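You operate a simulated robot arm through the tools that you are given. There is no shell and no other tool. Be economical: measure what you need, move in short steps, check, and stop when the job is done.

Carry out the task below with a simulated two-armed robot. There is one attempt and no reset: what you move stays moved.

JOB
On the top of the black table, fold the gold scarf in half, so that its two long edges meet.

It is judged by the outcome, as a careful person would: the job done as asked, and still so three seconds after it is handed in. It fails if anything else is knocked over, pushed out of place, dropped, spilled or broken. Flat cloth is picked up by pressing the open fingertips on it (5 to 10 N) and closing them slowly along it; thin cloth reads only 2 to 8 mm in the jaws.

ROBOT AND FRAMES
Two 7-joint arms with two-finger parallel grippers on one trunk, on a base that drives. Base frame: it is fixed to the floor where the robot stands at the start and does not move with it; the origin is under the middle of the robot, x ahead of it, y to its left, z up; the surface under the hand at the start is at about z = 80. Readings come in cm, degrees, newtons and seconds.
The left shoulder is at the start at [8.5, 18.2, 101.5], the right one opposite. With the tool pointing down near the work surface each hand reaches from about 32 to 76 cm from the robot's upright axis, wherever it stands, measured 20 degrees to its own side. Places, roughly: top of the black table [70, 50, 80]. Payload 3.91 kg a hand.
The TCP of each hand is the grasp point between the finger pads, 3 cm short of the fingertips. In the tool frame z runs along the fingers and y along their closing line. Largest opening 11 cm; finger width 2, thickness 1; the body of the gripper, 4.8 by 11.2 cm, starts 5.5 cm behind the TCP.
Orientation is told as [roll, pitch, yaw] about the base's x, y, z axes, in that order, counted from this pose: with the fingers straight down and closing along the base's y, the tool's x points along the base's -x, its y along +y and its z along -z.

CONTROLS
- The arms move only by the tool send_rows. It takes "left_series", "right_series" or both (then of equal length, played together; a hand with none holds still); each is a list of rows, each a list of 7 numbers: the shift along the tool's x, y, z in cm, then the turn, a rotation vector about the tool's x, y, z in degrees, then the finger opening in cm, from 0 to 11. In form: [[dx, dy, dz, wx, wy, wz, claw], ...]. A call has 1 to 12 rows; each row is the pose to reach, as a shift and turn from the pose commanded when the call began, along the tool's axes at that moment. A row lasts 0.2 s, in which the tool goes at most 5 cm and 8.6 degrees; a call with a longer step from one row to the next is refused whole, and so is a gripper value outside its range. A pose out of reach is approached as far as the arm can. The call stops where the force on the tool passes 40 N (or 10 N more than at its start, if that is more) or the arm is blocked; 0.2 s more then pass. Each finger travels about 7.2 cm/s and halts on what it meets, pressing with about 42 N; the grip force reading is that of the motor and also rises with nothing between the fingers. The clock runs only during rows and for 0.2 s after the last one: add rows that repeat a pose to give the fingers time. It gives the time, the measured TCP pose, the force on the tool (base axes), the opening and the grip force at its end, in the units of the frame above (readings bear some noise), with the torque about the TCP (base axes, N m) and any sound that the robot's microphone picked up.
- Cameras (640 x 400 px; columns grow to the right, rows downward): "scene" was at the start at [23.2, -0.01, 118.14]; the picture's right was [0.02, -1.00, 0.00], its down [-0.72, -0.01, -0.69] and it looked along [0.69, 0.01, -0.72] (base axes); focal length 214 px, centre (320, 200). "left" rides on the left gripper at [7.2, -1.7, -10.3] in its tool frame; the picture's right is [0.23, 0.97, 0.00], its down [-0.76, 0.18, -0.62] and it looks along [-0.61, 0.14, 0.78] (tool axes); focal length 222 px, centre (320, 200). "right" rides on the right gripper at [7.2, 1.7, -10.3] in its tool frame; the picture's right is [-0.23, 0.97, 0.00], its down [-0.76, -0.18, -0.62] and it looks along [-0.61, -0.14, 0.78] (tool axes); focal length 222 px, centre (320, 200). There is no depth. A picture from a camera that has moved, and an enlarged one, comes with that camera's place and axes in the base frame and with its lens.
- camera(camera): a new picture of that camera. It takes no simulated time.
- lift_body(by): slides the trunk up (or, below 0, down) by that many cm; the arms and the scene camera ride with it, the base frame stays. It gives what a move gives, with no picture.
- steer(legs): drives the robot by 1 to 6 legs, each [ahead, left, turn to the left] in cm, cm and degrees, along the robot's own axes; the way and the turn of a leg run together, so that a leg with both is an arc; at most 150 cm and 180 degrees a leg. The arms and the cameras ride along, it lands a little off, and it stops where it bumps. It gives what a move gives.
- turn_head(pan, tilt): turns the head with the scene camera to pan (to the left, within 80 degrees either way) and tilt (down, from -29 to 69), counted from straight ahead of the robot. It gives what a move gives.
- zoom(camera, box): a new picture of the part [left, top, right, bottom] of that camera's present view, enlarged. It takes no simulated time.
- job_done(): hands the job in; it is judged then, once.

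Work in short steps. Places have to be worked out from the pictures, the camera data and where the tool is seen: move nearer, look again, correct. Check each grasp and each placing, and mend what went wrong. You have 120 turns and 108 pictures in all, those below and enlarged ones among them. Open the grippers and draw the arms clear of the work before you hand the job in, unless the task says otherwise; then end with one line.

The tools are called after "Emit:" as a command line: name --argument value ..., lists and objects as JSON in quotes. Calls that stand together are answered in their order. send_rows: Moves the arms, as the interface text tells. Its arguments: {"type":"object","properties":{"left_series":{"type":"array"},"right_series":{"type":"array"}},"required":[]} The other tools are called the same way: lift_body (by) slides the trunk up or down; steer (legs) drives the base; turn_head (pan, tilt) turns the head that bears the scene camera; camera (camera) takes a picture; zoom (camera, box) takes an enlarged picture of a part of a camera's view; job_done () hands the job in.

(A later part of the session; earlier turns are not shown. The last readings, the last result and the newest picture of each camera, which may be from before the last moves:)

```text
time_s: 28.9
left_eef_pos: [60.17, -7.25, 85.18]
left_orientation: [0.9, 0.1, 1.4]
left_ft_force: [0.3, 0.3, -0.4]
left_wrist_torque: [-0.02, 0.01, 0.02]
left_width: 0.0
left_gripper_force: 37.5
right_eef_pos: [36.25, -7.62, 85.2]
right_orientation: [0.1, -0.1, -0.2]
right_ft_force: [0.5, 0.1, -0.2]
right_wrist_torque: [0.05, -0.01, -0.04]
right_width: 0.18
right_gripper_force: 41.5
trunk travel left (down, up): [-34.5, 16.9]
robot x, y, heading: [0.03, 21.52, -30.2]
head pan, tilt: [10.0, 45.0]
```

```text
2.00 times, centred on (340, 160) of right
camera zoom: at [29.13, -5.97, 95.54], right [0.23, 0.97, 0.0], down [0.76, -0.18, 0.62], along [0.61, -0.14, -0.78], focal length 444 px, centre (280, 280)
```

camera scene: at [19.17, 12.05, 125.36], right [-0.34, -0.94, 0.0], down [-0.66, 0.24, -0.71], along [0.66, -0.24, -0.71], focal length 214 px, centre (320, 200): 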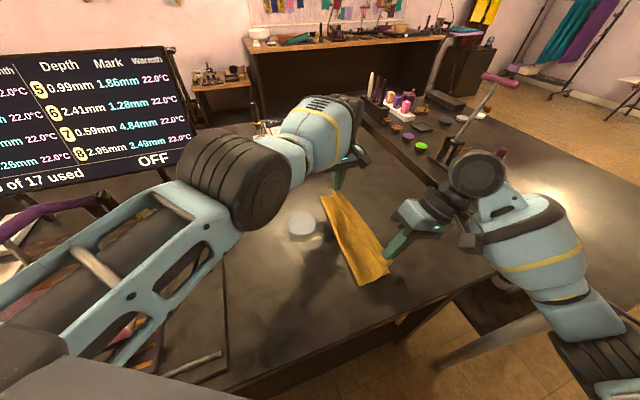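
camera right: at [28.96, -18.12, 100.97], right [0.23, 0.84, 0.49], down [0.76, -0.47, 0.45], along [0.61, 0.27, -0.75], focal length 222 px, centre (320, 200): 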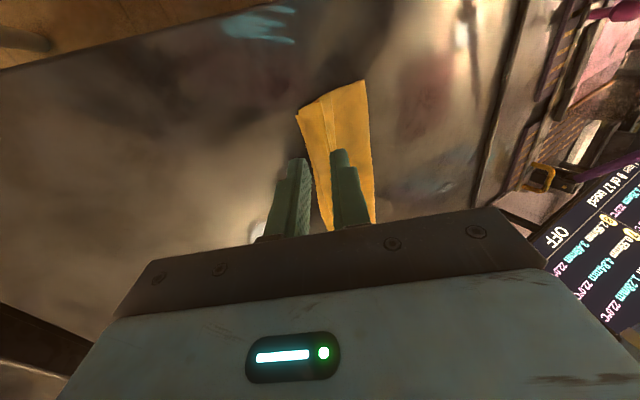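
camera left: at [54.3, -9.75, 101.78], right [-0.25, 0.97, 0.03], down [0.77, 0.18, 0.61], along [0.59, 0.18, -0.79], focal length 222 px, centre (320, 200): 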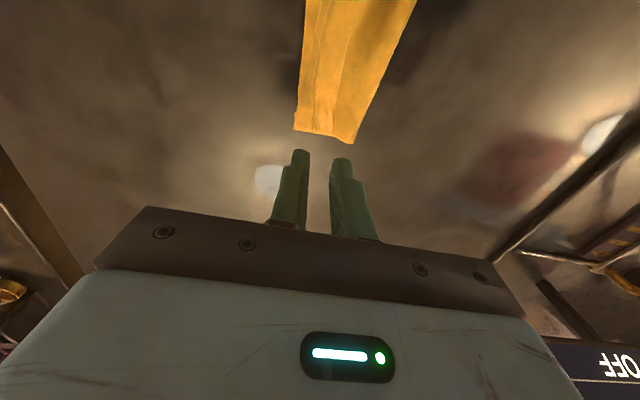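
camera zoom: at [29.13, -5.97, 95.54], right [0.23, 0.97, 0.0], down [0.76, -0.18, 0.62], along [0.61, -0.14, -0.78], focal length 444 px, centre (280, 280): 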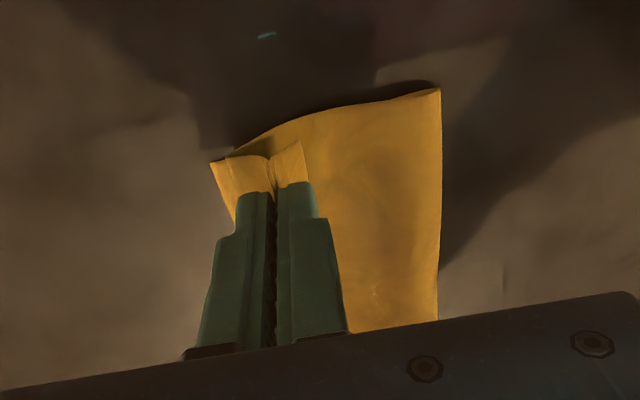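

The right hand holds just the flap; the left slipped off (0 mm). I retry the left with a wider opening and more pressure.

Emit:
send_rows --left_series '[[0, -0.4, 0, 0, 0, 0, 1.5], [0.4, -0.6, 0, 0, 0, 0, 2.4], [0.4, -0.6, 1.2, 0, 0, 0, 2.4], [0.4, -0.6, 2.0, 0, 0, 0, 2.4], [0.4, -0.6, 2.15, 0, 0, 0, 2.4], [0.4, -0.6, 2.15, 0, 0, 0, 2.4]]'

Emit:
zoom --camera "left" --box '[220, 20, 460, 220]'

```text
time_s: 30.3
left_eef_pos: [59.84, -7.79, 83.15]
left_orientation: [0.8, -0.1, 1.4]
left_ft_force: [-0.8, 0.8, 8.4]
left_wrist_torque: [0.14, -0.02, 0.05]
left_width: 2.45
left_gripper_force: 0.0
right_eef_pos: [36.16, -7.57, 85.2]
right_orientation: [0.1, -0.1, 0.0]
right_ft_force: [0.3, 0.0, -0.7]
right_wrist_torque: [0.01, -0.06, 0.03]
right_width: 0.19
right_gripper_force: 42.1
trunk travel left (down, up): [-34.5, 16.9]
robot x, y, heading: [-0.45, 21.57, -29.9]
head pan, tilt: [10.0, 45.0]
```

```text
2.00 times, centred on (340, 120) of left
camera zoom: at [52.67, -9.75, 93.56], right [-0.25, 0.97, 0.01], down [0.76, 0.19, 0.63], along [0.6, 0.17, -0.78], focal length 444 px, centre (280, 360)
```

zoom: 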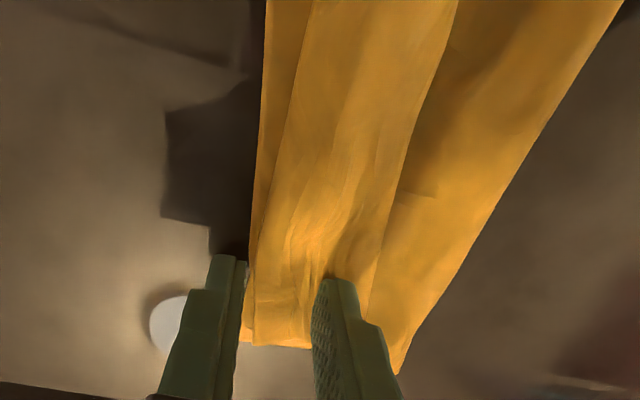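

The −y finger is just outside the cloth. I lift, shift +0.8 cm in y, press again and close slowly.

Emit:
send_rows --left_series '[[0, 0, -0.8, 0, 0, 0, 2.2], [0.2, 0.8, -0.8, 0, 0, 0, 2.0], [0.2, 0.8, 0, 0, 0, 0, 2.0], [0.2, 0.8, 0.05, 0, 0, 0, 2.0], [0.2, 0.8, 0.05, 0, 0, 0, 1.6], [0.2, 0.8, 0.05, 0, 0, 0, 1.2], [0.2, 0.8, 0.05, 0, 0, 0, 0.8], [0.2, 0.8, 0.05, 0, 0, 0, 0.4], [0.2, 0.8, 0.05, 0, 0, 0, 0], [0.2, 0.8, 0.05, 0, 0, 0, 0], [0.2, 0.8, -1, 0, 0, 0, 0], [0.2, 0.8, -2, 0, 0, 0, 0]]'

Emit:
zoom --camera "left" --box '[220, 20, 460, 220]'

```text
time_s: 32.9
left_eef_pos: [59.57, -6.88, 84.94]
left_orientation: [0.9, 0.3, 1.4]
left_ft_force: [-0.6, -0.1, -0.3]
left_wrist_torque: [0.0, -0.01, 0.06]
left_width: 0.22
left_gripper_force: 42.4
right_eef_pos: [36.37, -7.66, 85.29]
right_orientation: [0.0, -0.1, -0.1]
right_ft_force: [-0.1, -0.5, 0.4]
right_wrist_torque: [-0.02, -0.02, 0.0]
right_width: 0.15
right_gripper_force: 42.2
trunk travel left (down, up): [-34.5, 16.9]
robot x, y, heading: [-0.19, 21.94, -30.0]
head pan, tilt: [10.0, 45.0]
```

```text
2.00 times, centred on (340, 120) of left
camera zoom: at [52.51, -8.94, 95.31], right [-0.25, 0.97, 0.02], down [0.76, 0.19, 0.62], along [0.6, 0.17, -0.78], focal length 444 px, centre (280, 360)
```

zoom: 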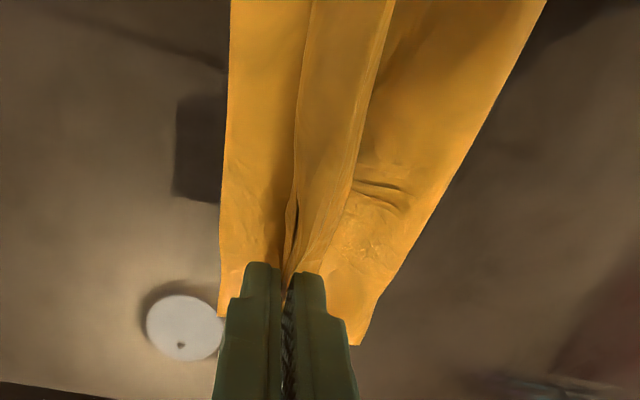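

Left now grips 2.2 mm of cloth. I lift both 3 cm while moving 3 cm to −y to unroll the flap, then look.

Emit:
send_rows --left_series '[[0, -0.5, -1.5, 0, 0, 0, 0], [0, -1.5, -3, 0, 0, 0, 0], [0, -3, -3.5, 0, 0, 0, 0], [0, -3, -3.5, 0, 0, 0, 0]]' --right_series '[[0, -0.5, -1.5, 0, 0, 0, 0], [0, -1.5, -3, 0, 0, 0, 0], [0, -3, -3.5, 0, 0, 0, 0], [0, -3, -3.5, 0, 0, 0, 0]]'

Emit:
zoom --camera "left" --box '[220, 20, 460, 220]'

Emit:
zoom --camera "right" --box '[220, 60, 460, 260]'

Emit:
zoom --camera "scene" --box '[270, 140, 460, 300]'

```text
time_s: 33.9
left_eef_pos: [60.22, -8.86, 87.81]
left_orientation: [1.4, 0.4, 2.3]
left_ft_force: [-1.8, -0.4, 0.6]
left_wrist_torque: [0.02, 0.08, 0.02]
left_width: 0.27
left_gripper_force: 43.1
left hand out of reach, approached as far as the arm can: row 3, 4
right_eef_pos: [36.25, -10.56, 88.71]
right_orientation: [0.2, -0.2, -0.1]
right_ft_force: [1.0, 1.2, 0.7]
right_wrist_torque: [0.02, -0.05, -0.02]
right_width: 0.17
right_gripper_force: 41.2
trunk travel left (down, up): [-34.5, 16.9]
robot x, y, heading: [0.04, 21.73, -30.2]
head pan, tilt: [10.0, 45.0]
```

```text
2.00 times, centred on (340, 120) of left
camera zoom: at [53.11, -11.08, 98.31], right [-0.27, 0.96, 0.02], down [0.76, 0.19, 0.62], along [0.59, 0.18, -0.78], focal length 444 px, centre (280, 360)
```

zoom: 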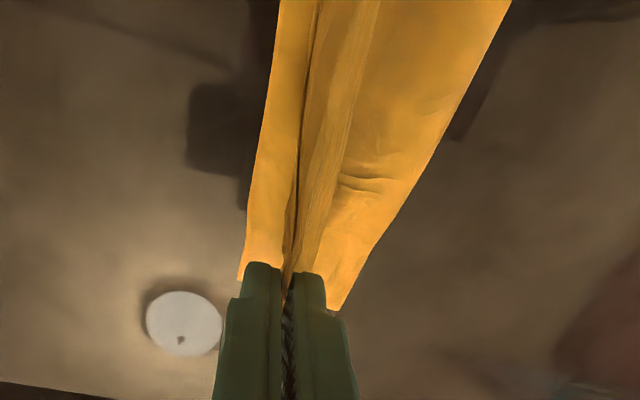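

```text
2.00 times, centred on (340, 160) of right
camera zoom: at [29.17, -8.99, 98.96], right [0.23, 0.97, 0.0], down [0.76, -0.18, 0.62], along [0.61, -0.14, -0.78], focal length 444 px, centre (280, 280)
```

zoom: 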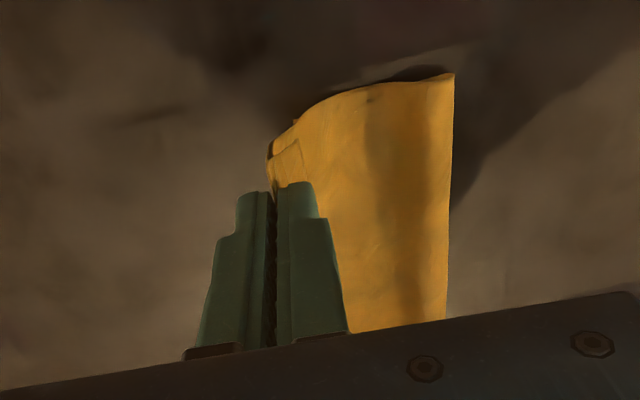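

```text
2.50 times, centred on (365, 220) of scene
camera zoom: at [19.17, 12.06, 125.36], right [-0.34, -0.94, 0.0], down [-0.66, 0.24, -0.71], along [0.66, -0.24, -0.71], focal length 536 px, centre (208, 150)
```

zoom: 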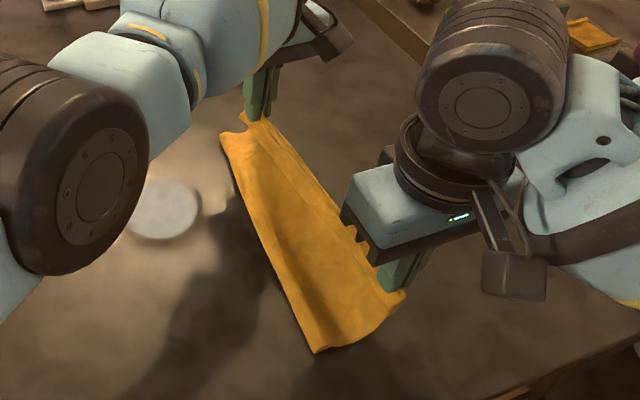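

The left hand is again at its reach limit and the lower layer isn't fully spread. I'll lower the trunk 4 cm, then bring both hands up and back over y ≈ +3 to spread the lower layer before re-laying the fold.

Emit:
lift_body --by -4

Emit:
send_rows --left_series '[[0, 0.5, -3, 0, 0, 0, 0], [0, 3, -6, 0, 0, 0, 0], [0, 6, -7.5, 0, 0, -1, 0], [0, 9, -7.5, 0, 0, -2, 0], [0, 12, -7, 0, 0, -2, 0], [0, 12, -7, 0, 0, -2, 0]]' --right_series '[[0, 0.5, -3, 0, 0, 0, 0], [0, 3, -6, 0, 0, 0, 0], [0, 6, -7.5, 0, 0, 0, 0], [0, 9.5, -7.5, 0, 0, 0, 0], [0, 13.3, -6.5, 0, 0, 0, 0], [0, 13.3, -6.5, 0, 0, 0, 0]]'

Emit:
camera --camera "left"

Emit:
camera --camera "right"

Emit:
zoom --camera "scene" --box '[270, 140, 460, 300]'

```text
time_s: 34.7
left_eef_pos: [60.32, -8.91, 84.6]
left_orientation: [1.0, -0.1, 2.5]
left_ft_force: [-4.1, 0.5, -0.5]
left_wrist_torque: [-0.02, 0.1, -0.02]
left_width: 0.26
left_gripper_force: 42.3
right_eef_pos: [36.14, -10.57, 84.8]
right_orientation: [0.0, -0.1, 0.0]
right_ft_force: [3.2, 0.9, 0.1]
right_wrist_torque: [-0.04, -0.12, 0.0]
right_width: 0.14
right_gripper_force: 42.2
trunk travel left (down, up): [-30.5, 20.9]
robot x, y, heading: [-0.12, 21.7, -30.3]
head pan, tilt: [10.0, 45.0]
```

```text
time_s: 35.6
left_eef_pos: [62.15, -3.15, 86.48]
left_orientation: [4.9, 4.7, 4.4]
left_ft_force: [-32.1, -0.8, 7.4]
left_wrist_torque: [-0.02, 0.89, 0.07]
left_width: 0.25
left_gripper_force: 41.8
left hand out of reach, approached as far as the arm can: row 2, 3, 4
right_eef_pos: [36.8, -4.13, 92.26]
right_orientation: [0.3, -1.2, -0.8]
right_ft_force: [30.6, 1.5, -7.6]
right_wrist_torque: [0.06, -0.85, 0.01]
right_width: 0.17
right_gripper_force: 41.8
trunk travel left (down, up): [-30.5, 20.9]
robot x, y, heading: [-0.25, 21.83, -30.2]
head pan, tilt: [10.0, 45.0]
stopped in row 4 (right hand): the force on the tool passed its limit at 43 N (the readings are from after the stop); the commanded pose is now the measured one
```

```text
67 pictures are left
camera left: at [55.93, -6.11, 97.3], right [-0.29, 0.95, 0.1], down [0.8, 0.19, 0.57], along [0.53, 0.25, -0.81], focal length 222 px, centre (320, 200)
```

left: 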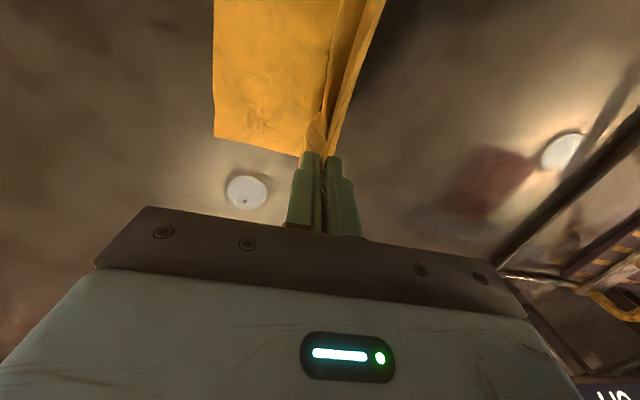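

```text
66 pictures are left
camera right: at [29.48, -2.46, 102.45], right [0.24, 0.97, 0.01], down [0.75, -0.19, 0.64], along [0.62, -0.15, -0.77], focal length 222 px, centre (320, 200)
```

right: 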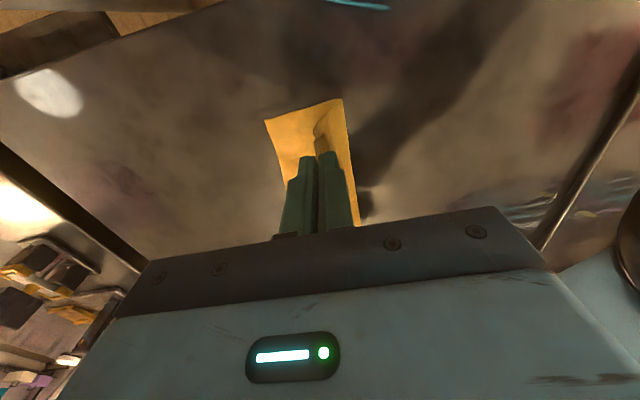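

```text
2.50 times, centred on (365, 220) of scene
camera zoom: at [20.09, 11.55, 121.34], right [-0.34, -0.94, 0.0], down [-0.66, 0.24, -0.71], along [0.66, -0.24, -0.71], focal length 536 px, centre (208, 150)
```

zoom: 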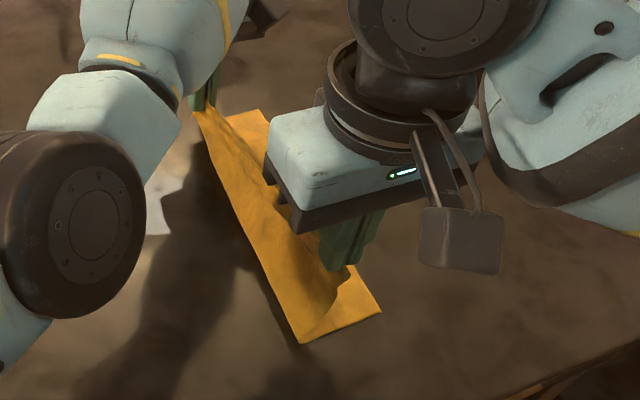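

The left arm is overstretched and pulling the cloth lengthwise; the lower layer's right edge lies flat at y ≈ −10.4. I bring both hands toward the robot to relax it, which also spreads the lower layer.

Emit:
send_rows --left_series '[[1.0, 0.3, 0, 1, -1, 1, 0], [2.3, 0.8, -0.4, 2.5, -2.4, 2.2, 0], [2.3, 3.5, -1.2, 4, -3.7, 3.4, 0], [2.3, 6.4, -1.8, 4.9, -4.7, 4.4, 0], [2.3, 6.4, -1.8, 4.9, -4.7, 4.4, 0]]' --right_series '[[0.2, 0, 1, 0, 0, 0, 0], [0.4, 1, 2.5, 0, 0, 0, 0], [1, 4, 3.3, 0, 0, 0, 0], [1.5, 7.1, 3.3, 0, 0, 0, 0], [1.5, 7.1, 3.3, 0, 0, 0, 0]]'

Emit:
camera --camera "left"

Emit:
camera --camera "right"

```text
time_s: 36.0
left_eef_pos: [62.31, -2.53, 86.3]
left_orientation: [4.7, 4.9, 4.7]
left_ft_force: [-31.5, -2.2, 5.8]
left_wrist_torque: [-0.05, 0.89, 0.09]
left_width: 0.27
left_gripper_force: 41.5
left hand out of reach, approached as far as the arm can: row 1
right_eef_pos: [37.04, -4.18, 91.75]
right_orientation: [0.5, -1.7, -1.2]
right_ft_force: [30.7, 1.8, -7.5]
right_wrist_torque: [0.1, -0.83, 0.01]
right_width: 0.13
right_gripper_force: 40.8
trunk travel left (down, up): [-30.5, 20.9]
robot x, y, heading: [-0.13, 21.71, -30.2]
head pan, tilt: [10.0, 45.0]
stopped in row 1 (right hand): the force on the tool passed its limit at 45 N (the readings are from after the stop); the commanded pose is now the measured one
```

```text
64 pictures are left
camera left: at [56.28, -5.57, 97.01], right [-0.3, 0.95, 0.1], down [0.8, 0.19, 0.57], along [0.52, 0.25, -0.82], focal length 222 px, centre (320, 200)
```

left: 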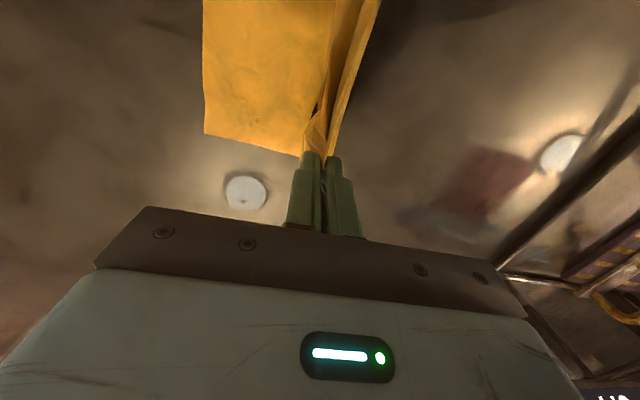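

```text
63 pictures are left
camera right: at [29.61, -2.47, 101.97], right [0.25, 0.97, 0.01], down [0.74, -0.2, 0.64], along [0.63, -0.15, -0.76], focal length 222 px, centre (320, 200)
```

right: 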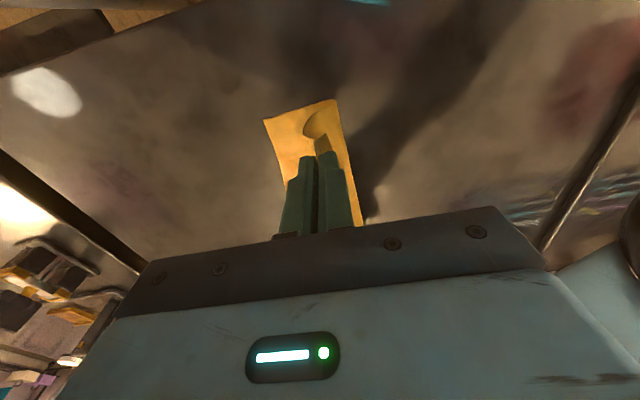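

Tension remains 31 N, so I move the right hand alone down and toward the left hand to relax it.

Emit:
send_rows --right_series '[[-1, 0.3, 1, 0, 0, 0, 0], [-2, 0.8, 3, 0, 0, 0, 0], [-2, 1, 4, 0, 0, 0, 0], [-2, 1, 4, 0, 0, 0, 0]]'

```text
time_s: 37.0
left_eef_pos: [62.53, -2.5, 86.33]
left_orientation: [4.6, 4.2, 4.9]
left_ft_force: [-1.1, -0.2, -0.3]
left_wrist_torque: [0.0, 0.01, 0.0]
left_width: 0.25
left_gripper_force: 42.0
right_eef_pos: [38.86, -3.27, 87.73]
right_orientation: [0.3, -1.3, -0.8]
right_ft_force: [0.9, 0.2, -0.3]
right_wrist_torque: [-0.03, -0.03, 0.01]
right_width: 0.15
right_gripper_force: 41.4
trunk travel left (down, up): [-30.5, 20.9]
robot x, y, heading: [0.01, 21.7, -29.9]
head pan, tilt: [10.0, 45.0]
```

Relaxed. Now both hands move together toward the robot and +y.

Emit:
send_rows --left_series '[[0.8, 1.2, -0.4, 1.2, -1, 1.2, 0], [1.5, 2.6, -0.8, 2.4, -2, 2.4, 0], [2.2, 4.2, -1.3, 3.6, -3, 3.6, 0], [2.8, 5.9, -1.8, 4.6, -4.2, 4.9, 0], [2.8, 5.9, -1.8, 4.6, -4.2, 4.9, 0]]' --right_series '[[0.7, 1.3, -0.2, 0, 0, 0, 0], [1.5, 2.8, -0.4, 0, 0.4, 0, 0], [2.3, 4.5, -0.7, 0, 0.8, 0, 0], [3.1, 6.3, -1, 0, 1.2, 0, 0], [3.1, 6.3, -1, 0, 1.2, 0, 0]]'

Emit:
camera --camera "left"

Emit:
camera --camera "right"

Emit:
camera --camera "scene"

```text
time_s: 37.6
left_eef_pos: [64.27, -0.17, 86.2]
left_orientation: [3.0, 4.0, 4.3]
left_ft_force: [-31.2, -1.3, 2.0]
left_wrist_torque: [-0.06, 0.84, 0.06]
left_width: 0.27
left_gripper_force: 42.5
left hand out of reach, approached as far as the arm can: row 1, 2, 3
right_eef_pos: [38.12, -0.78, 88.35]
right_orientation: [0.7, -2.2, -1.6]
right_ft_force: [31.6, 1.5, -2.2]
right_wrist_torque: [0.03, -0.88, 0.02]
right_width: 0.15
right_gripper_force: 41.0
trunk travel left (down, up): [-30.5, 20.9]
robot x, y, heading: [0.17, 21.71, -30.1]
head pan, tilt: [10.0, 45.0]
stopped in row 3 (left hand): the force on the tool passed its limit at 45 N (the readings are from after the stop); the commanded pose is now the measured one
```

```text
62 pictures are left
camera left: at [57.82, -2.89, 96.93], right [-0.29, 0.95, 0.07], down [0.79, 0.2, 0.58], along [0.54, 0.22, -0.81], focal length 222 px, centre (320, 200)
```

left: 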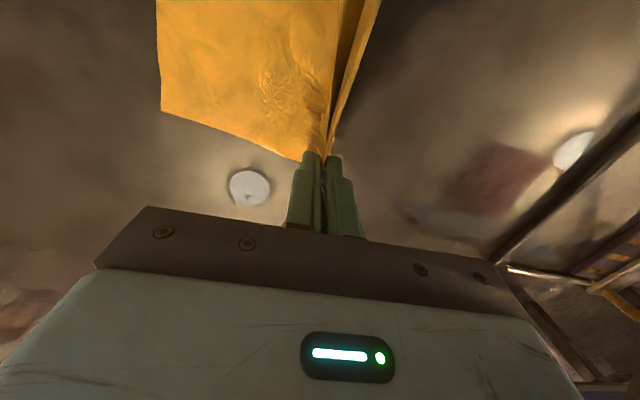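

```text
61 pictures are left
camera right: at [30.7, 0.88, 98.51], right [0.26, 0.97, 0.02], down [0.73, -0.21, 0.65], along [0.63, -0.15, -0.76], focal length 222 px, centre (320, 200)
```

right: 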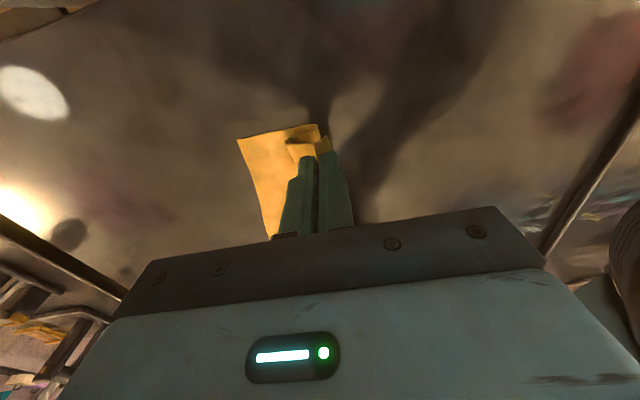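

```text
60 pictures are left
camera scene: at [20.11, 11.53, 121.34], right [-0.34, -0.94, 0.0], down [-0.66, 0.24, -0.71], along [0.66, -0.24, -0.71], focal length 214 px, centre (320, 200)
```

scene: 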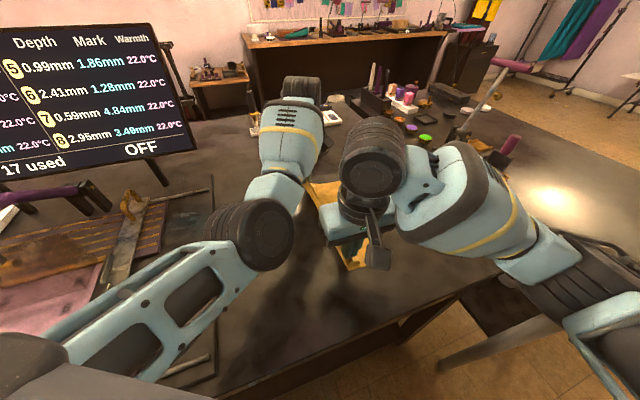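

The left arm seems caught at a joint limit and drifts outward. I relax the tension with the right hand, then open the left hand to free it.

Emit:
send_rows --right_series '[[-1, 0, 0.3, 0, 0, 0, 0], [-2.2, 0, 1, 0, 0, 0, 0], [-2.2, 0, 2, 0, 0, 0, 0], [-2.2, 0, 2, 0, 0, 0, 0]]'

Emit:
send_rows --left_series '[[0, 0, 1, 0, 0, 0, 0], [0, 0, 2, 0, 0, 0, 0], [0, 0, 2.2, 0, 0, 0, 0.8], [0, 0, 2.2, 0, 0, 0, 1.6], [0, 0, 1, 0, 0, 0, 2], [0, 0, 0, 0, 0, 0, 2], [0, 0, -2, 0, 0, 0, 2], [0, 0, -2, 0, 0, 0, 2]]'

Emit:
camera --camera "left"

```text
time_s: 38.6
left_eef_pos: [64.34, -0.12, 86.29]
left_orientation: [2.9, 3.2, 4.4]
left_ft_force: [-0.7, 0.0, -0.1]
left_wrist_torque: [0.0, 0.01, -0.01]
left_width: 0.23
left_gripper_force: 42.0
right_eef_pos: [40.06, -0.71, 86.47]
right_orientation: [0.6, -1.7, -1.3]
right_ft_force: [-0.4, 0.0, -0.3]
right_wrist_torque: [0.03, 0.02, 0.02]
right_width: 0.15
right_gripper_force: 41.2
trunk travel left (down, up): [-30.5, 20.9]
robot x, y, heading: [-0.1, 21.7, -30.3]
head pan, tilt: [10.0, 45.0]
```

```text
time_s: 40.4
left_eef_pos: [65.6, 1.19, 87.29]
left_orientation: [4.0, 3.4, 6.1]
left_ft_force: [-0.6, -0.2, -0.4]
left_wrist_torque: [0.01, 0.03, 0.0]
left_width: 1.99
left_gripper_force: 0.1
right_eef_pos: [40.08, -0.83, 86.45]
right_orientation: [0.5, -1.7, -1.4]
right_ft_force: [-0.4, 0.6, 0.6]
right_wrist_torque: [0.0, 0.02, -0.01]
right_width: 0.16
right_gripper_force: 41.3
trunk travel left (down, up): [-30.5, 20.9]
robot x, y, heading: [-0.15, 21.37, -30.2]
head pan, tilt: [10.0, 45.0]
```

```text
59 pictures are left
camera left: at [59.26, -1.89, 98.0], right [-0.32, 0.94, 0.08], down [0.78, 0.22, 0.59], along [0.53, 0.25, -0.81], focal length 222 px, centre (320, 200)
```

left: 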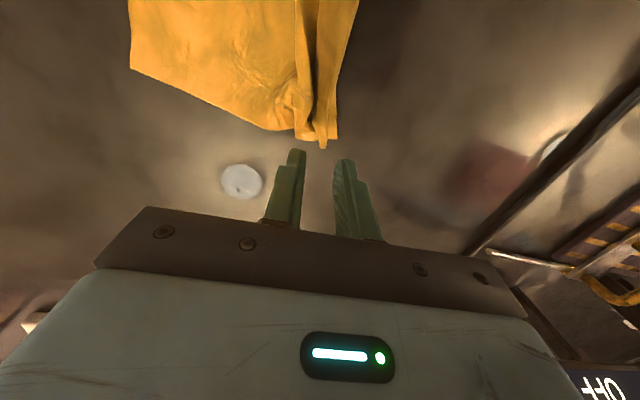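

Left is free. I lower and release the right corner too, then raise both hands to see the whole cloth.

Emit:
send_rows --right_series '[[1, 0, 1, 0, 0, 0, 0], [2, 0, 2.2, 0, 0, 0, 0], [3, 0, 2.8, 0, 0, 0, 0], [3, 0, 2.8, 0, 0, 0, 0.8], [3, 0, 2.8, 0, 0, 0, 2], [3, 0, 0, 0, 0, 0, 2], [3, 0, -4, 0, 0, 0, 2], [5, -3, -8, 0, 0, 0, 2], [5, -7, -10, 0, 0, 0, 2], [5, -11, -10, 0, 0, 0, 2], [5, -15, -10, 0, 0, 0, 2], [5, -15, -10, 0, 0, 0, 2]]'

Emit:
camera --camera "scene"

```text
refused: row 8 steps farther than a row can; nothing moved
```

```text
58 pictures are left
camera scene: at [20.1, 11.51, 121.34], right [-0.34, -0.94, 0.0], down [-0.66, 0.24, -0.71], along [0.66, -0.24, -0.71], focal length 214 px, centre (320, 200)
```

scene: 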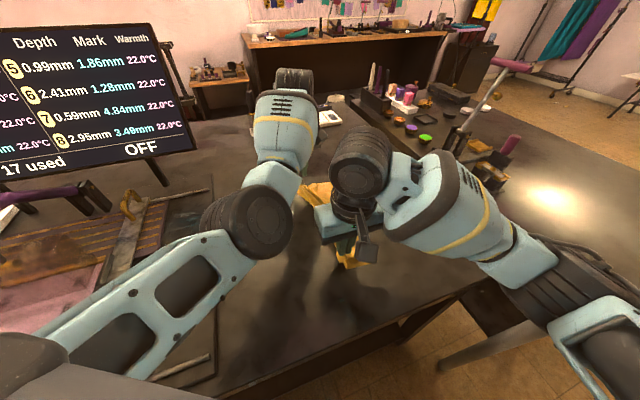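

One row was too long; I repeat with smaller steps.

Emit:
send_rows --right_series '[[1, 0, 1, 0, 0, 0, 0], [2, 0, 2.2, 0, 0, 0, 0], [3, 0, 2.8, 0, 0, 0, 0], [3, 0, 2.8, 0, 0, 0, 0.8], [3, 0, 2.8, 0, 0, 0, 2], [3, 0, 0, 0, 0, 0, 2], [3, 0, -4, 0, 0, 0, 2], [4, -2, -8, 0, 0, 0, 2], [4, -6, -10, 0, 0, 0, 2], [4, -10, -10, 0, 0, 0, 2], [4, -14, -10, 0, 0, 0, 2], [4, -18, -10, 0, 0, 0, 2]]'

Emit:
camera --camera "scene"

```text
time_s: 43.0
left_eef_pos: [65.78, 1.02, 88.04]
left_orientation: [3.4, 3.0, 6.3]
left_ft_force: [0.1, -0.5, -0.6]
left_wrist_torque: [-0.01, 0.02, 0.01]
left_width: 1.99
left_gripper_force: 0.0
right_eef_pos: [35.44, -18.81, 96.05]
right_orientation: [0.5, -1.7, -1.3]
right_ft_force: [0.6, -0.2, 0.4]
right_wrist_torque: [0.01, 0.03, 0.01]
right_width: 1.99
right_gripper_force: 0.1
trunk travel left (down, up): [-30.5, 20.9]
robot x, y, heading: [-0.11, 21.5, -29.9]
head pan, tilt: [10.0, 45.0]
```

```text
57 pictures are left
camera scene: at [20.08, 11.46, 121.34], right [-0.34, -0.94, 0.0], down [-0.66, 0.24, -0.71], along [0.66, -0.24, -0.71], focal length 214 px, centre (320, 200)
```

scene: 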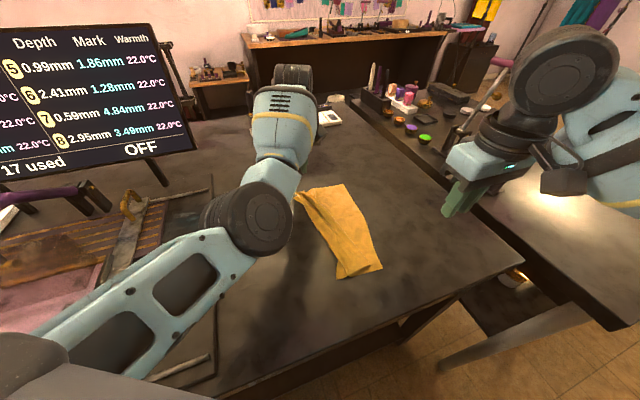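

The cloth is now largely in the half-open state. I bring the left arm back to a comfortable pose to recover its configuration.

Emit:
send_rows --left_series '[[1.8, 2, -2.5, 0.8, -0.7, 1.5, 2], [3.6, 4.2, -5, 1.6, -1.4, 3, 2], [5.4, 6.5, -7.5, 2.5, -2.2, 4.6, 2], [7.2, 8.8, -10, 3.4, -3, 6.3, 2], [9, 11, -12, 3.4, -3, 6.3, 2], [11, 13, -14, 3.4, -3, 6.3, 2], [11, 13, -14, 3.4, -3, 6.3, 2]]'

Emit:
camera --camera "scene"

```text
time_s: 44.4
left_eef_pos: [68.76, 7.82, 94.25]
left_orientation: [4.8, 8.7, 1.6]
left_ft_force: [0.0, -0.3, 0.3]
left_wrist_torque: [-0.03, -0.01, 0.0]
left_width: 2.0
left_gripper_force: 0.1
left hand out of reach, approached as far as the arm can: row 1, 2, 3, 4, 5, 6
right_eef_pos: [35.49, -18.56, 96.14]
right_orientation: [0.5, -1.7, -1.3]
right_ft_force: [-0.2, 0.8, -0.4]
right_wrist_torque: [0.02, -0.01, 0.02]
right_width: 1.98
right_gripper_force: 0.1
trunk travel left (down, up): [-30.5, 20.9]
robot x, y, heading: [0.27, 21.9, -30.2]
head pan, tilt: [10.0, 45.0]
stopped in row 6 (left hand): the arm was blocked; the commanded pose is now the measured one
```

```text
56 pictures are left
camera scene: at [20.14, 11.56, 121.34], right [-0.34, -0.94, 0.0], down [-0.66, 0.24, -0.71], along [0.66, -0.24, -0.71], focal length 214 px, centre (320, 200)
```

scene: 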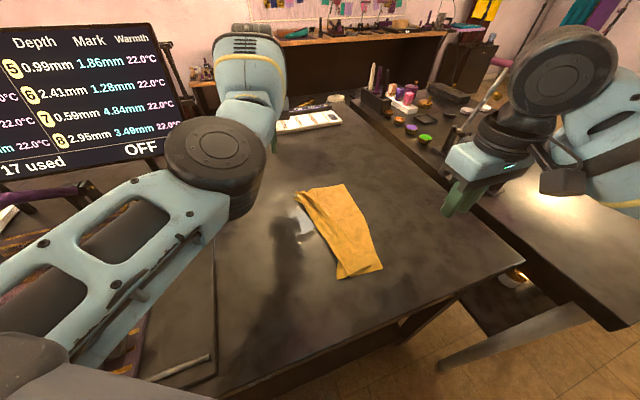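

The wrist yaw, about +30° relative to the robot, is likely the limit. I turn the left tool back toward yaw −30 while retracting.

Emit:
send_rows --left_series '[[0, 0, 0, 1, -2, 7, 2], [0.5, 0, 0, 2, -4, 14, 2], [1, 0, -0.5, 3, -6, 21, 2], [2, 0, -1, 4, -8, 28, 2], [3, 0, -2, 4.5, -8.7, 31, 2], [3, 0, -2, 4.5, -8.7, 31, 2]]'

Emit:
send_rows --left_series '[[3, 0, 0, 0, 0, 0, 2], [6, 0, 0, 0, 0, 0, 2], [9, 0, 0, 0, 0, 0, 2], [12, 0, 0, 0, 0, 0, 2], [12, 0, 0, 0, 0, 0, 2]]'

Emit:
camera --camera "scene"

```text
time_s: 46.0
left_eef_pos: [70.55, 9.67, 95.73]
left_orientation: [-1.9, 1.3, -26.4]
left_ft_force: [-0.7, 0.4, -0.2]
left_wrist_torque: [0.02, -0.01, -0.01]
left_width: 2.04
left_gripper_force: 0.0
left hand out of reach, approached as far as the arm can: row 3, 4, 5, 6
right_eef_pos: [35.49, -18.71, 96.03]
right_orientation: [0.5, -1.7, -1.3]
right_ft_force: [-0.3, 0.4, -0.3]
right_wrist_torque: [-0.01, -0.01, -0.01]
right_width: 2.01
right_gripper_force: 0.1
trunk travel left (down, up): [-30.5, 20.9]
robot x, y, heading: [-0.16, 21.75, -30.0]
head pan, tilt: [10.0, 45.0]
stopped in row 6 (left hand): the arm was blocked; the commanded pose is now the measured one
```

```text
time_s: 47.4
left_eef_pos: [70.74, 17.44, 95.09]
left_orientation: [-1.3, 2.6, -23.4]
left_ft_force: [0.0, -0.1, 0.4]
left_wrist_torque: [-0.02, -0.01, -0.03]
left_width: 2.0
left_gripper_force: 0.1
left hand out of reach, approached as far as the arm can: row 1, 2, 3, 4, 5
right_eef_pos: [35.49, -18.67, 96.23]
right_orientation: [0.5, -1.7, -1.4]
right_ft_force: [0.3, 0.4, -0.8]
right_wrist_torque: [-0.03, -0.01, 0.01]
right_width: 1.98
right_gripper_force: 0.0
trunk travel left (down, up): [-30.5, 20.9]
robot x, y, heading: [-0.08, 21.54, -29.9]
head pan, tilt: [10.0, 45.0]
stopped in row 5 (left hand): the arm was blocked; the commanded pose is now the measured one
```

```text
55 pictures are left
camera scene: at [20.11, 11.53, 121.34], right [-0.34, -0.94, 0.0], down [-0.66, 0.24, -0.71], along [0.66, -0.24, -0.71], focal length 214 px, centre (320, 200)
```

scene: 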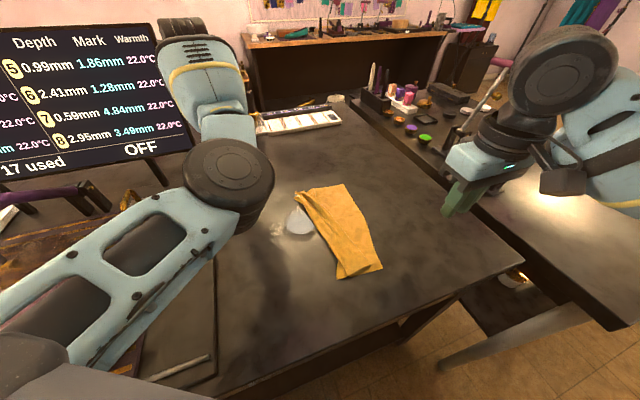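

The left arm is in an odd elbow-in posture, unable to retract. I try to free it by raising the hand and swinging it left.

Emit:
send_rows --left_series '[[0, 0, -3, 0, 0, 0, 2], [0, 0, -6, 0, 0, 0, 2], [0, 0, -9, 0, 0, 0, 2], [0, 0, -12, 0, 0, 0, 2], [0, 0, -15, 0, 0, 0, 2], [0, 0, -15, 0, 0, 0, 2]]'

Emit:
send_rows --left_series '[[3, 0, 0, 0, 0, 0, 2], [6, 0, 0, 0, 0, 0, 2], [9, 0, 0, 0, 0, 0, 2], [9, 0, 0, 0, 0, 0, 2]]'

Emit:
camera --camera "scene"

```text
time_s: 48.8
left_eef_pos: [71.2, 17.24, 110.11]
left_orientation: [-1.1, 2.4, -23.9]
left_ft_force: [-0.1, -0.4, -0.4]
left_wrist_torque: [0.01, -0.02, 0.03]
left_width: 1.99
left_gripper_force: 0.1
right_eef_pos: [35.46, -18.84, 96.03]
right_orientation: [0.6, -1.7, -1.4]
right_ft_force: [-1.0, 0.5, -0.5]
right_wrist_torque: [0.0, -0.04, 0.01]
right_width: 2.03
right_gripper_force: 0.1
trunk travel left (down, up): [-30.5, 20.9]
robot x, y, heading: [-0.18, 21.41, -30.3]
head pan, tilt: [10.0, 45.0]
```

```text
time_s: 50.0
left_eef_pos: [64.84, 24.51, 109.25]
left_orientation: [-4.7, 4.0, -20.3]
left_ft_force: [-1.0, 0.3, 0.6]
left_wrist_torque: [-0.03, -0.02, 0.0]
left_width: 2.01
left_gripper_force: 0.0
left hand out of reach, approached as far as the arm can: row 2, 3, 4
right_eef_pos: [35.46, -18.63, 96.29]
right_orientation: [0.5, -1.7, -1.5]
right_ft_force: [-0.4, -0.7, 0.3]
right_wrist_torque: [-0.02, 0.06, 0.01]
right_width: 1.98
right_gripper_force: 0.1
trunk travel left (down, up): [-30.5, 20.9]
robot x, y, heading: [0.2, 21.94, -30.3]
head pan, tilt: [10.0, 45.0]
stopped in row 4 (left hand): the arm was blocked; the commanded pose is now the measured one
```

```text
54 pictures are left
camera scene: at [20.28, 11.7, 121.71], right [-0.32, -0.95, 0.0], down [-0.64, 0.21, -0.74], along [0.7, -0.23, -0.68], focal length 214 px, centre (320, 200)
```

scene: 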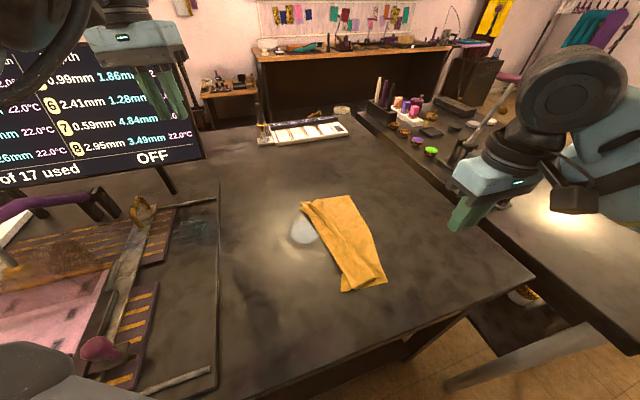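

The elbow is now up next to the head. I move the hand left and outward to let the elbow swing out and down.

Emit:
send_rows --left_series '[[-1, 3, 0, 0, 0, 2, 2], [-2, 6, 0, 0, 0, 4, 2], [-2, 9, 0, 0, 0, 6, 2], [-2, 12, 0, 0, 0, 8, 2], [-2, 15, 0, 0, 0, 10, 2], [-2, 15, 0, 0, 0, 10, 2]]'

Emit:
turn_head --pan 40 --tilt 30

Emit:
camera --camera "scene"

```text
time_s: 51.4
left_eef_pos: [71.77, 37.62, 107.87]
left_orientation: [-5.3, 3.2, -30.4]
left_ft_force: [0.2, -0.4, 0.3]
left_wrist_torque: [-0.05, -0.01, -0.03]
left_width: 1.99
left_gripper_force: 0.1
right_eef_pos: [35.49, -18.78, 96.17]
right_orientation: [0.6, -1.8, -1.3]
right_ft_force: [-0.3, 0.1, 0.1]
right_wrist_torque: [0.0, 0.0, 0.01]
right_width: 2.03
right_gripper_force: 0.0
trunk travel left (down, up): [-30.5, 20.9]
robot x, y, heading: [-0.05, 21.35, -30.3]
head pan, tilt: [10.0, 45.0]
```

```text
time_s: 52.3
left_eef_pos: [71.84, 37.72, 107.88]
left_orientation: [-5.1, 3.1, -30.3]
left_ft_force: [0.1, -0.8, -0.4]
left_wrist_torque: [0.04, 0.01, -0.02]
left_width: 2.01
left_gripper_force: 0.1
right_eef_pos: [35.49, -18.82, 96.14]
right_orientation: [0.7, -1.6, -1.5]
right_ft_force: [0.9, -0.5, -0.1]
right_wrist_torque: [-0.02, 0.0, 0.01]
right_width: 2.0
right_gripper_force: 0.1
trunk travel left (down, up): [-30.5, 20.9]
robot x, y, heading: [-0.24, 21.74, -30.4]
head pan, tilt: [40.0, 30.0]
```

```text
53 pictures are left
camera scene: at [21.4, 15.82, 123.6], right [0.17, -0.99, 0.0], down [-0.49, -0.09, -0.87], along [0.85, 0.15, -0.5], focal length 214 px, centre (320, 200)
```

scene: 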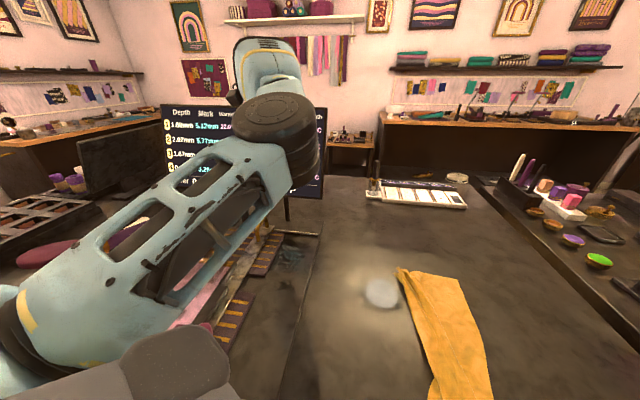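

I test whether it can retract from here, away from the head.

Emit:
send_rows --left_series '[[3, 2, 0, 0, 0, 0, 2], [6, 4, 0, 0, 0, 0, 2], [9, 6, 0, 0, 0, 0, 2], [12, 8, 0, 0, 0, 0, 2], [15, 10, 0, 0, 0, 0, 2], [15, 10, 0, 0, 0, 0, 2]]'

Emit:
camera --camera "scene"

```text
time_s: 53.7
left_eef_pos: [63.75, 53.72, 107.79]
left_orientation: [-5.2, 3.1, -30.2]
left_ft_force: [-1.0, 0.0, 0.2]
left_wrist_torque: [0.03, 0.01, 0.02]
left_width: 2.0
left_gripper_force: 0.2
right_eef_pos: [35.57, -18.81, 96.09]
right_orientation: [0.6, -1.7, -1.5]
right_ft_force: [0.6, -0.6, -0.1]
right_wrist_torque: [-0.01, 0.03, -0.03]
right_width: 2.01
right_gripper_force: 0.1
trunk travel left (down, up): [-30.5, 20.9]
robot x, y, heading: [0.11, 21.67, -30.3]
head pan, tilt: [40.0, 30.0]
```

```text
52 pictures are left
camera scene: at [21.41, 15.79, 123.6], right [0.17, -0.99, 0.0], down [-0.49, -0.09, -0.87], along [0.85, 0.15, -0.5], focal length 214 px, centre (320, 200)
```

scene: 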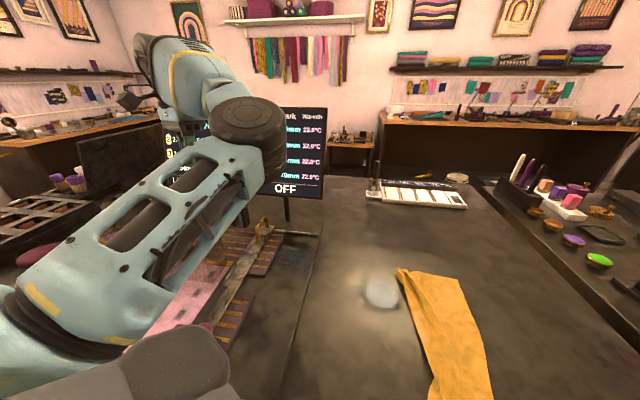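

It can move here, but the elbow sits on the inner side. I'll swing the hand back over the table while leaning the tool the other way (top of the hand to the left) to draw the elbow outward.

Emit:
send_rows --left_series '[[-2.5, -3.4, 0, 5, 0, 0, 2], [-5.1, -6.7, 0, 10, 0, 0, 2], [-7.7, -10.1, 0, 15, 0, 0, 2], [-10.3, -13.5, 0, 20, 0, 0, 2], [-12.8, -16.8, 0, 25, 0, 0, 2], [-15.4, -20.2, 0, 30, 0, 0, 2], [-18, -23.6, 0, 35, 0, 0, 2], [-20.6, -27, 0, 40, 0, 0, 2], [-20.6, -27, 0, 40, 0, 0, 2]]'

Emit:
camera --camera "scene"

```text
time_s: 55.7
left_eef_pos: [68.18, 20.4, 109.19]
left_orientation: [-45.3, 3.1, -30.3]
left_ft_force: [-0.7, -1.0, 0.0]
left_wrist_torque: [0.01, -0.02, 0.0]
left_width: 1.98
left_gripper_force: 0.0
right_eef_pos: [35.39, -18.62, 96.26]
right_orientation: [0.5, -1.7, -1.3]
right_ft_force: [-0.2, -0.4, -0.4]
right_wrist_torque: [0.02, 0.0, 0.0]
right_width: 1.99
right_gripper_force: 0.1
trunk travel left (down, up): [-30.5, 20.9]
robot x, y, heading: [0.23, 21.86, -30.1]
head pan, tilt: [40.0, 30.0]
```

```text
51 pictures are left
camera scene: at [21.37, 15.87, 123.61], right [0.17, -0.99, 0.0], down [-0.49, -0.09, -0.87], along [0.85, 0.15, -0.5], focal length 214 px, centre (320, 200)
```

scene: 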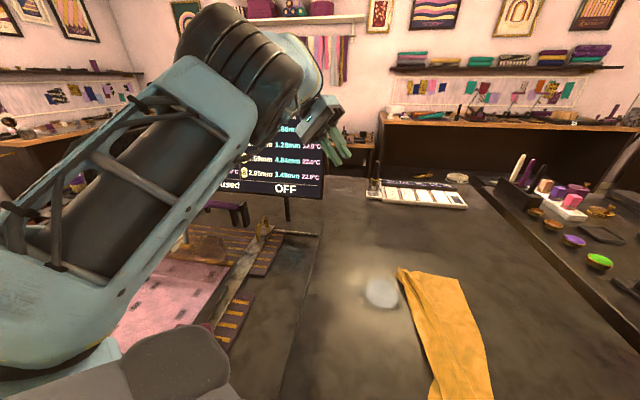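

The elbow has risen and moved outward. I retract along the robot's forward axis keeping the lean.

Emit:
send_rows --left_series '[[3, 0, 0, 0, 0, 0, 2], [6, 0, 0, 0, 0, 0, 2], [9, 0, 0, 0, 0, 0, 2], [12, 0, 0, 0, 0, 0, 2], [15, 0, 0, 0, 0, 0, 2], [15, 0, 0, 0, 0, 0, 2]]'

Emit:
camera --camera "scene"

```text
time_s: 57.1
left_eef_pos: [56.51, 27.69, 106.87]
left_orientation: [-45.2, 3.0, -30.3]
left_ft_force: [-0.4, -0.2, 0.1]
left_wrist_torque: [-0.02, 0.01, 0.03]
left_width: 2.02
left_gripper_force: 0.0
left hand out of reach, approached as far as the arm can: row 3, 4, 5, 6
right_eef_pos: [35.43, -18.76, 96.16]
right_orientation: [0.7, -1.8, -1.5]
right_ft_force: [0.4, 0.0, -0.3]
right_wrist_torque: [0.03, 0.04, 0.02]
right_width: 1.98
right_gripper_force: 0.0
trunk travel left (down, up): [-30.5, 20.9]
robot x, y, heading: [0.13, 21.52, -30.3]
head pan, tilt: [40.0, 30.0]
```

```text
50 pictures are left
camera scene: at [21.42, 15.83, 123.59], right [0.17, -0.99, 0.0], down [-0.49, -0.09, -0.87], along [0.85, 0.15, -0.5], focal length 214 px, centre (320, 200)
```

scene: 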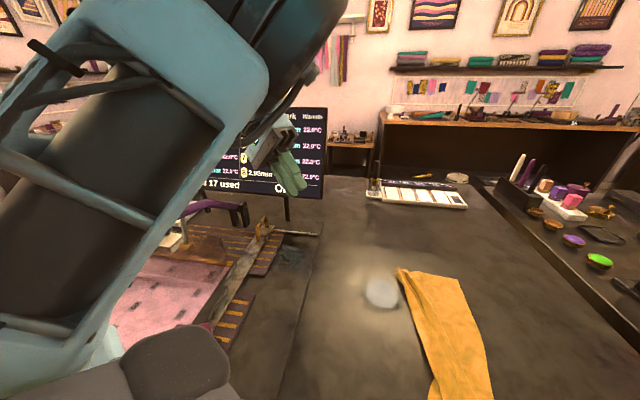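

Elbow is up; leaning further should bring it over to the left and down.

Emit:
send_rows --left_series '[[-1, 0, 0, 7, 0, 0, 2], [-1, 0, 0, 14, 0, 0, 2], [-1, 0, 0, 21, 0, 0, 2], [-1, 0, 0, 28, 0, 0, 2], [-1, 0, 0, 35, 0, 0, 2], [-1, 0, 0, 42, 0, 0, 2], [-1, 0, 0, 42, 0, 0, 2]]'

Emit:
camera --camera "scene"

```text
time_s: 58.7
left_eef_pos: [56.53, 27.67, 101.72]
left_orientation: [-86.4, 3.3, -29.6]
left_ft_force: [0.2, 0.2, 0.3]
left_wrist_torque: [0.01, 0.01, 0.02]
left_width: 1.99
left_gripper_force: 0.0
left hand out of reach, approached as far as the arm can: row 1, 2, 3, 4, 5, 6, 7
right_eef_pos: [35.45, -18.91, 96.2]
right_orientation: [0.6, -1.7, -1.4]
right_ft_force: [0.1, -0.6, -0.5]
right_wrist_torque: [0.04, 0.01, -0.02]
right_width: 2.0
right_gripper_force: 0.1
trunk travel left (down, up): [-30.5, 20.9]
robot x, y, heading: [0.25, 21.91, -30.5]
head pan, tilt: [40.0, 30.0]
```

```text
49 pictures are left
camera scene: at [21.37, 15.69, 123.6], right [0.17, -0.99, 0.0], down [-0.49, -0.08, -0.87], along [0.85, 0.15, -0.5], focal length 214 px, centre (320, 200)
```

scene: 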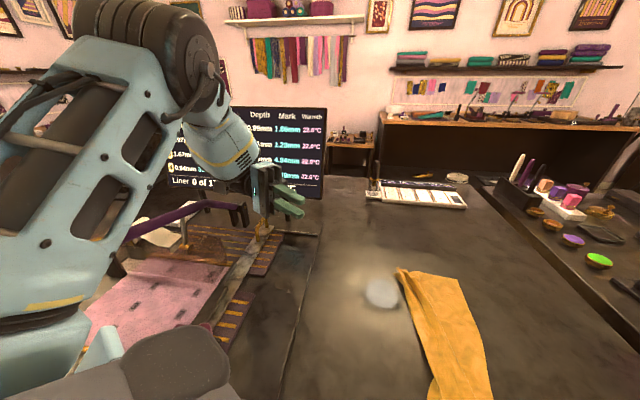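

The elbow is now up and to the left. I unlean the hand while moving it toward its earlier pose.

Emit:
send_rows --left_series '[[0, -1, 1, -8, 0, 0, 2], [0, -2, 2, -16, 0, 0, 2], [0, -3, 3, -24, 0, 0, 2], [0, -4, 4, -32, 0, 0, 2], [0, -5, 5, -40, 0, 0, 2], [0, -5.5, 6, -48, 0, 0, 2], [0, -6, 7, -56, 0, 0, 2], [0, -6, 8, -64, 0, 0, 2], [0, -6, 9, -72, 0, 0, 2], [0, -6, 10, -80, 0, 0, 2], [0, -6, 10, -86, 0, 0, 2], [0, -6, 10, -86, 0, 0, 2]]'

Emit:
camera --camera "scene"

```text
time_s: 61.5
left_eef_pos: [65.23, 22.0, 106.23]
left_orientation: [-4.9, 4.0, -26.4]
left_ft_force: [-0.4, 0.2, -0.2]
left_wrist_torque: [0.0, 0.01, -0.02]
left_width: 2.0
left_gripper_force: 0.1
left hand out of reach, approached as far as the arm can: row 1, 2, 3, 4, 5, 6, 7, 8, 9, 10, 11, 12
right_eef_pos: [35.57, -18.71, 96.18]
right_orientation: [0.6, -1.8, -1.4]
right_ft_force: [0.3, 0.2, 0.7]
right_wrist_torque: [0.02, 0.02, 0.01]
right_width: 1.99
right_gripper_force: 0.1
trunk travel left (down, up): [-30.5, 20.9]
robot x, y, heading: [0.33, 21.73, -30.2]
head pan, tilt: [40.0, 30.0]
stopped in row 12 (left hand): the arm was blocked; the commanded pose is now the measured one
```

```text
48 pictures are left
camera scene: at [21.4, 15.84, 123.6], right [0.17, -0.99, 0.0], down [-0.49, -0.09, -0.87], along [0.85, 0.15, -0.5], focal length 214 px, centre (320, 200)
```

scene: 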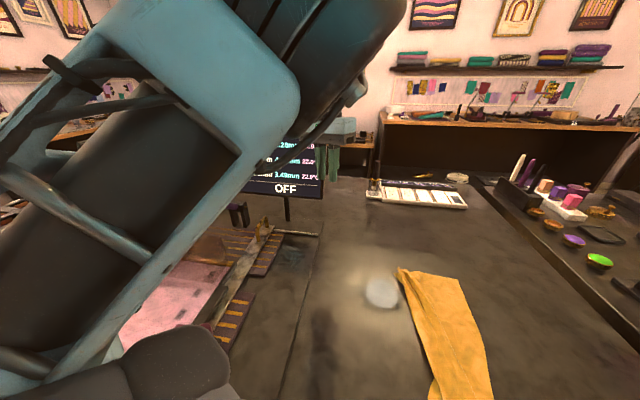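

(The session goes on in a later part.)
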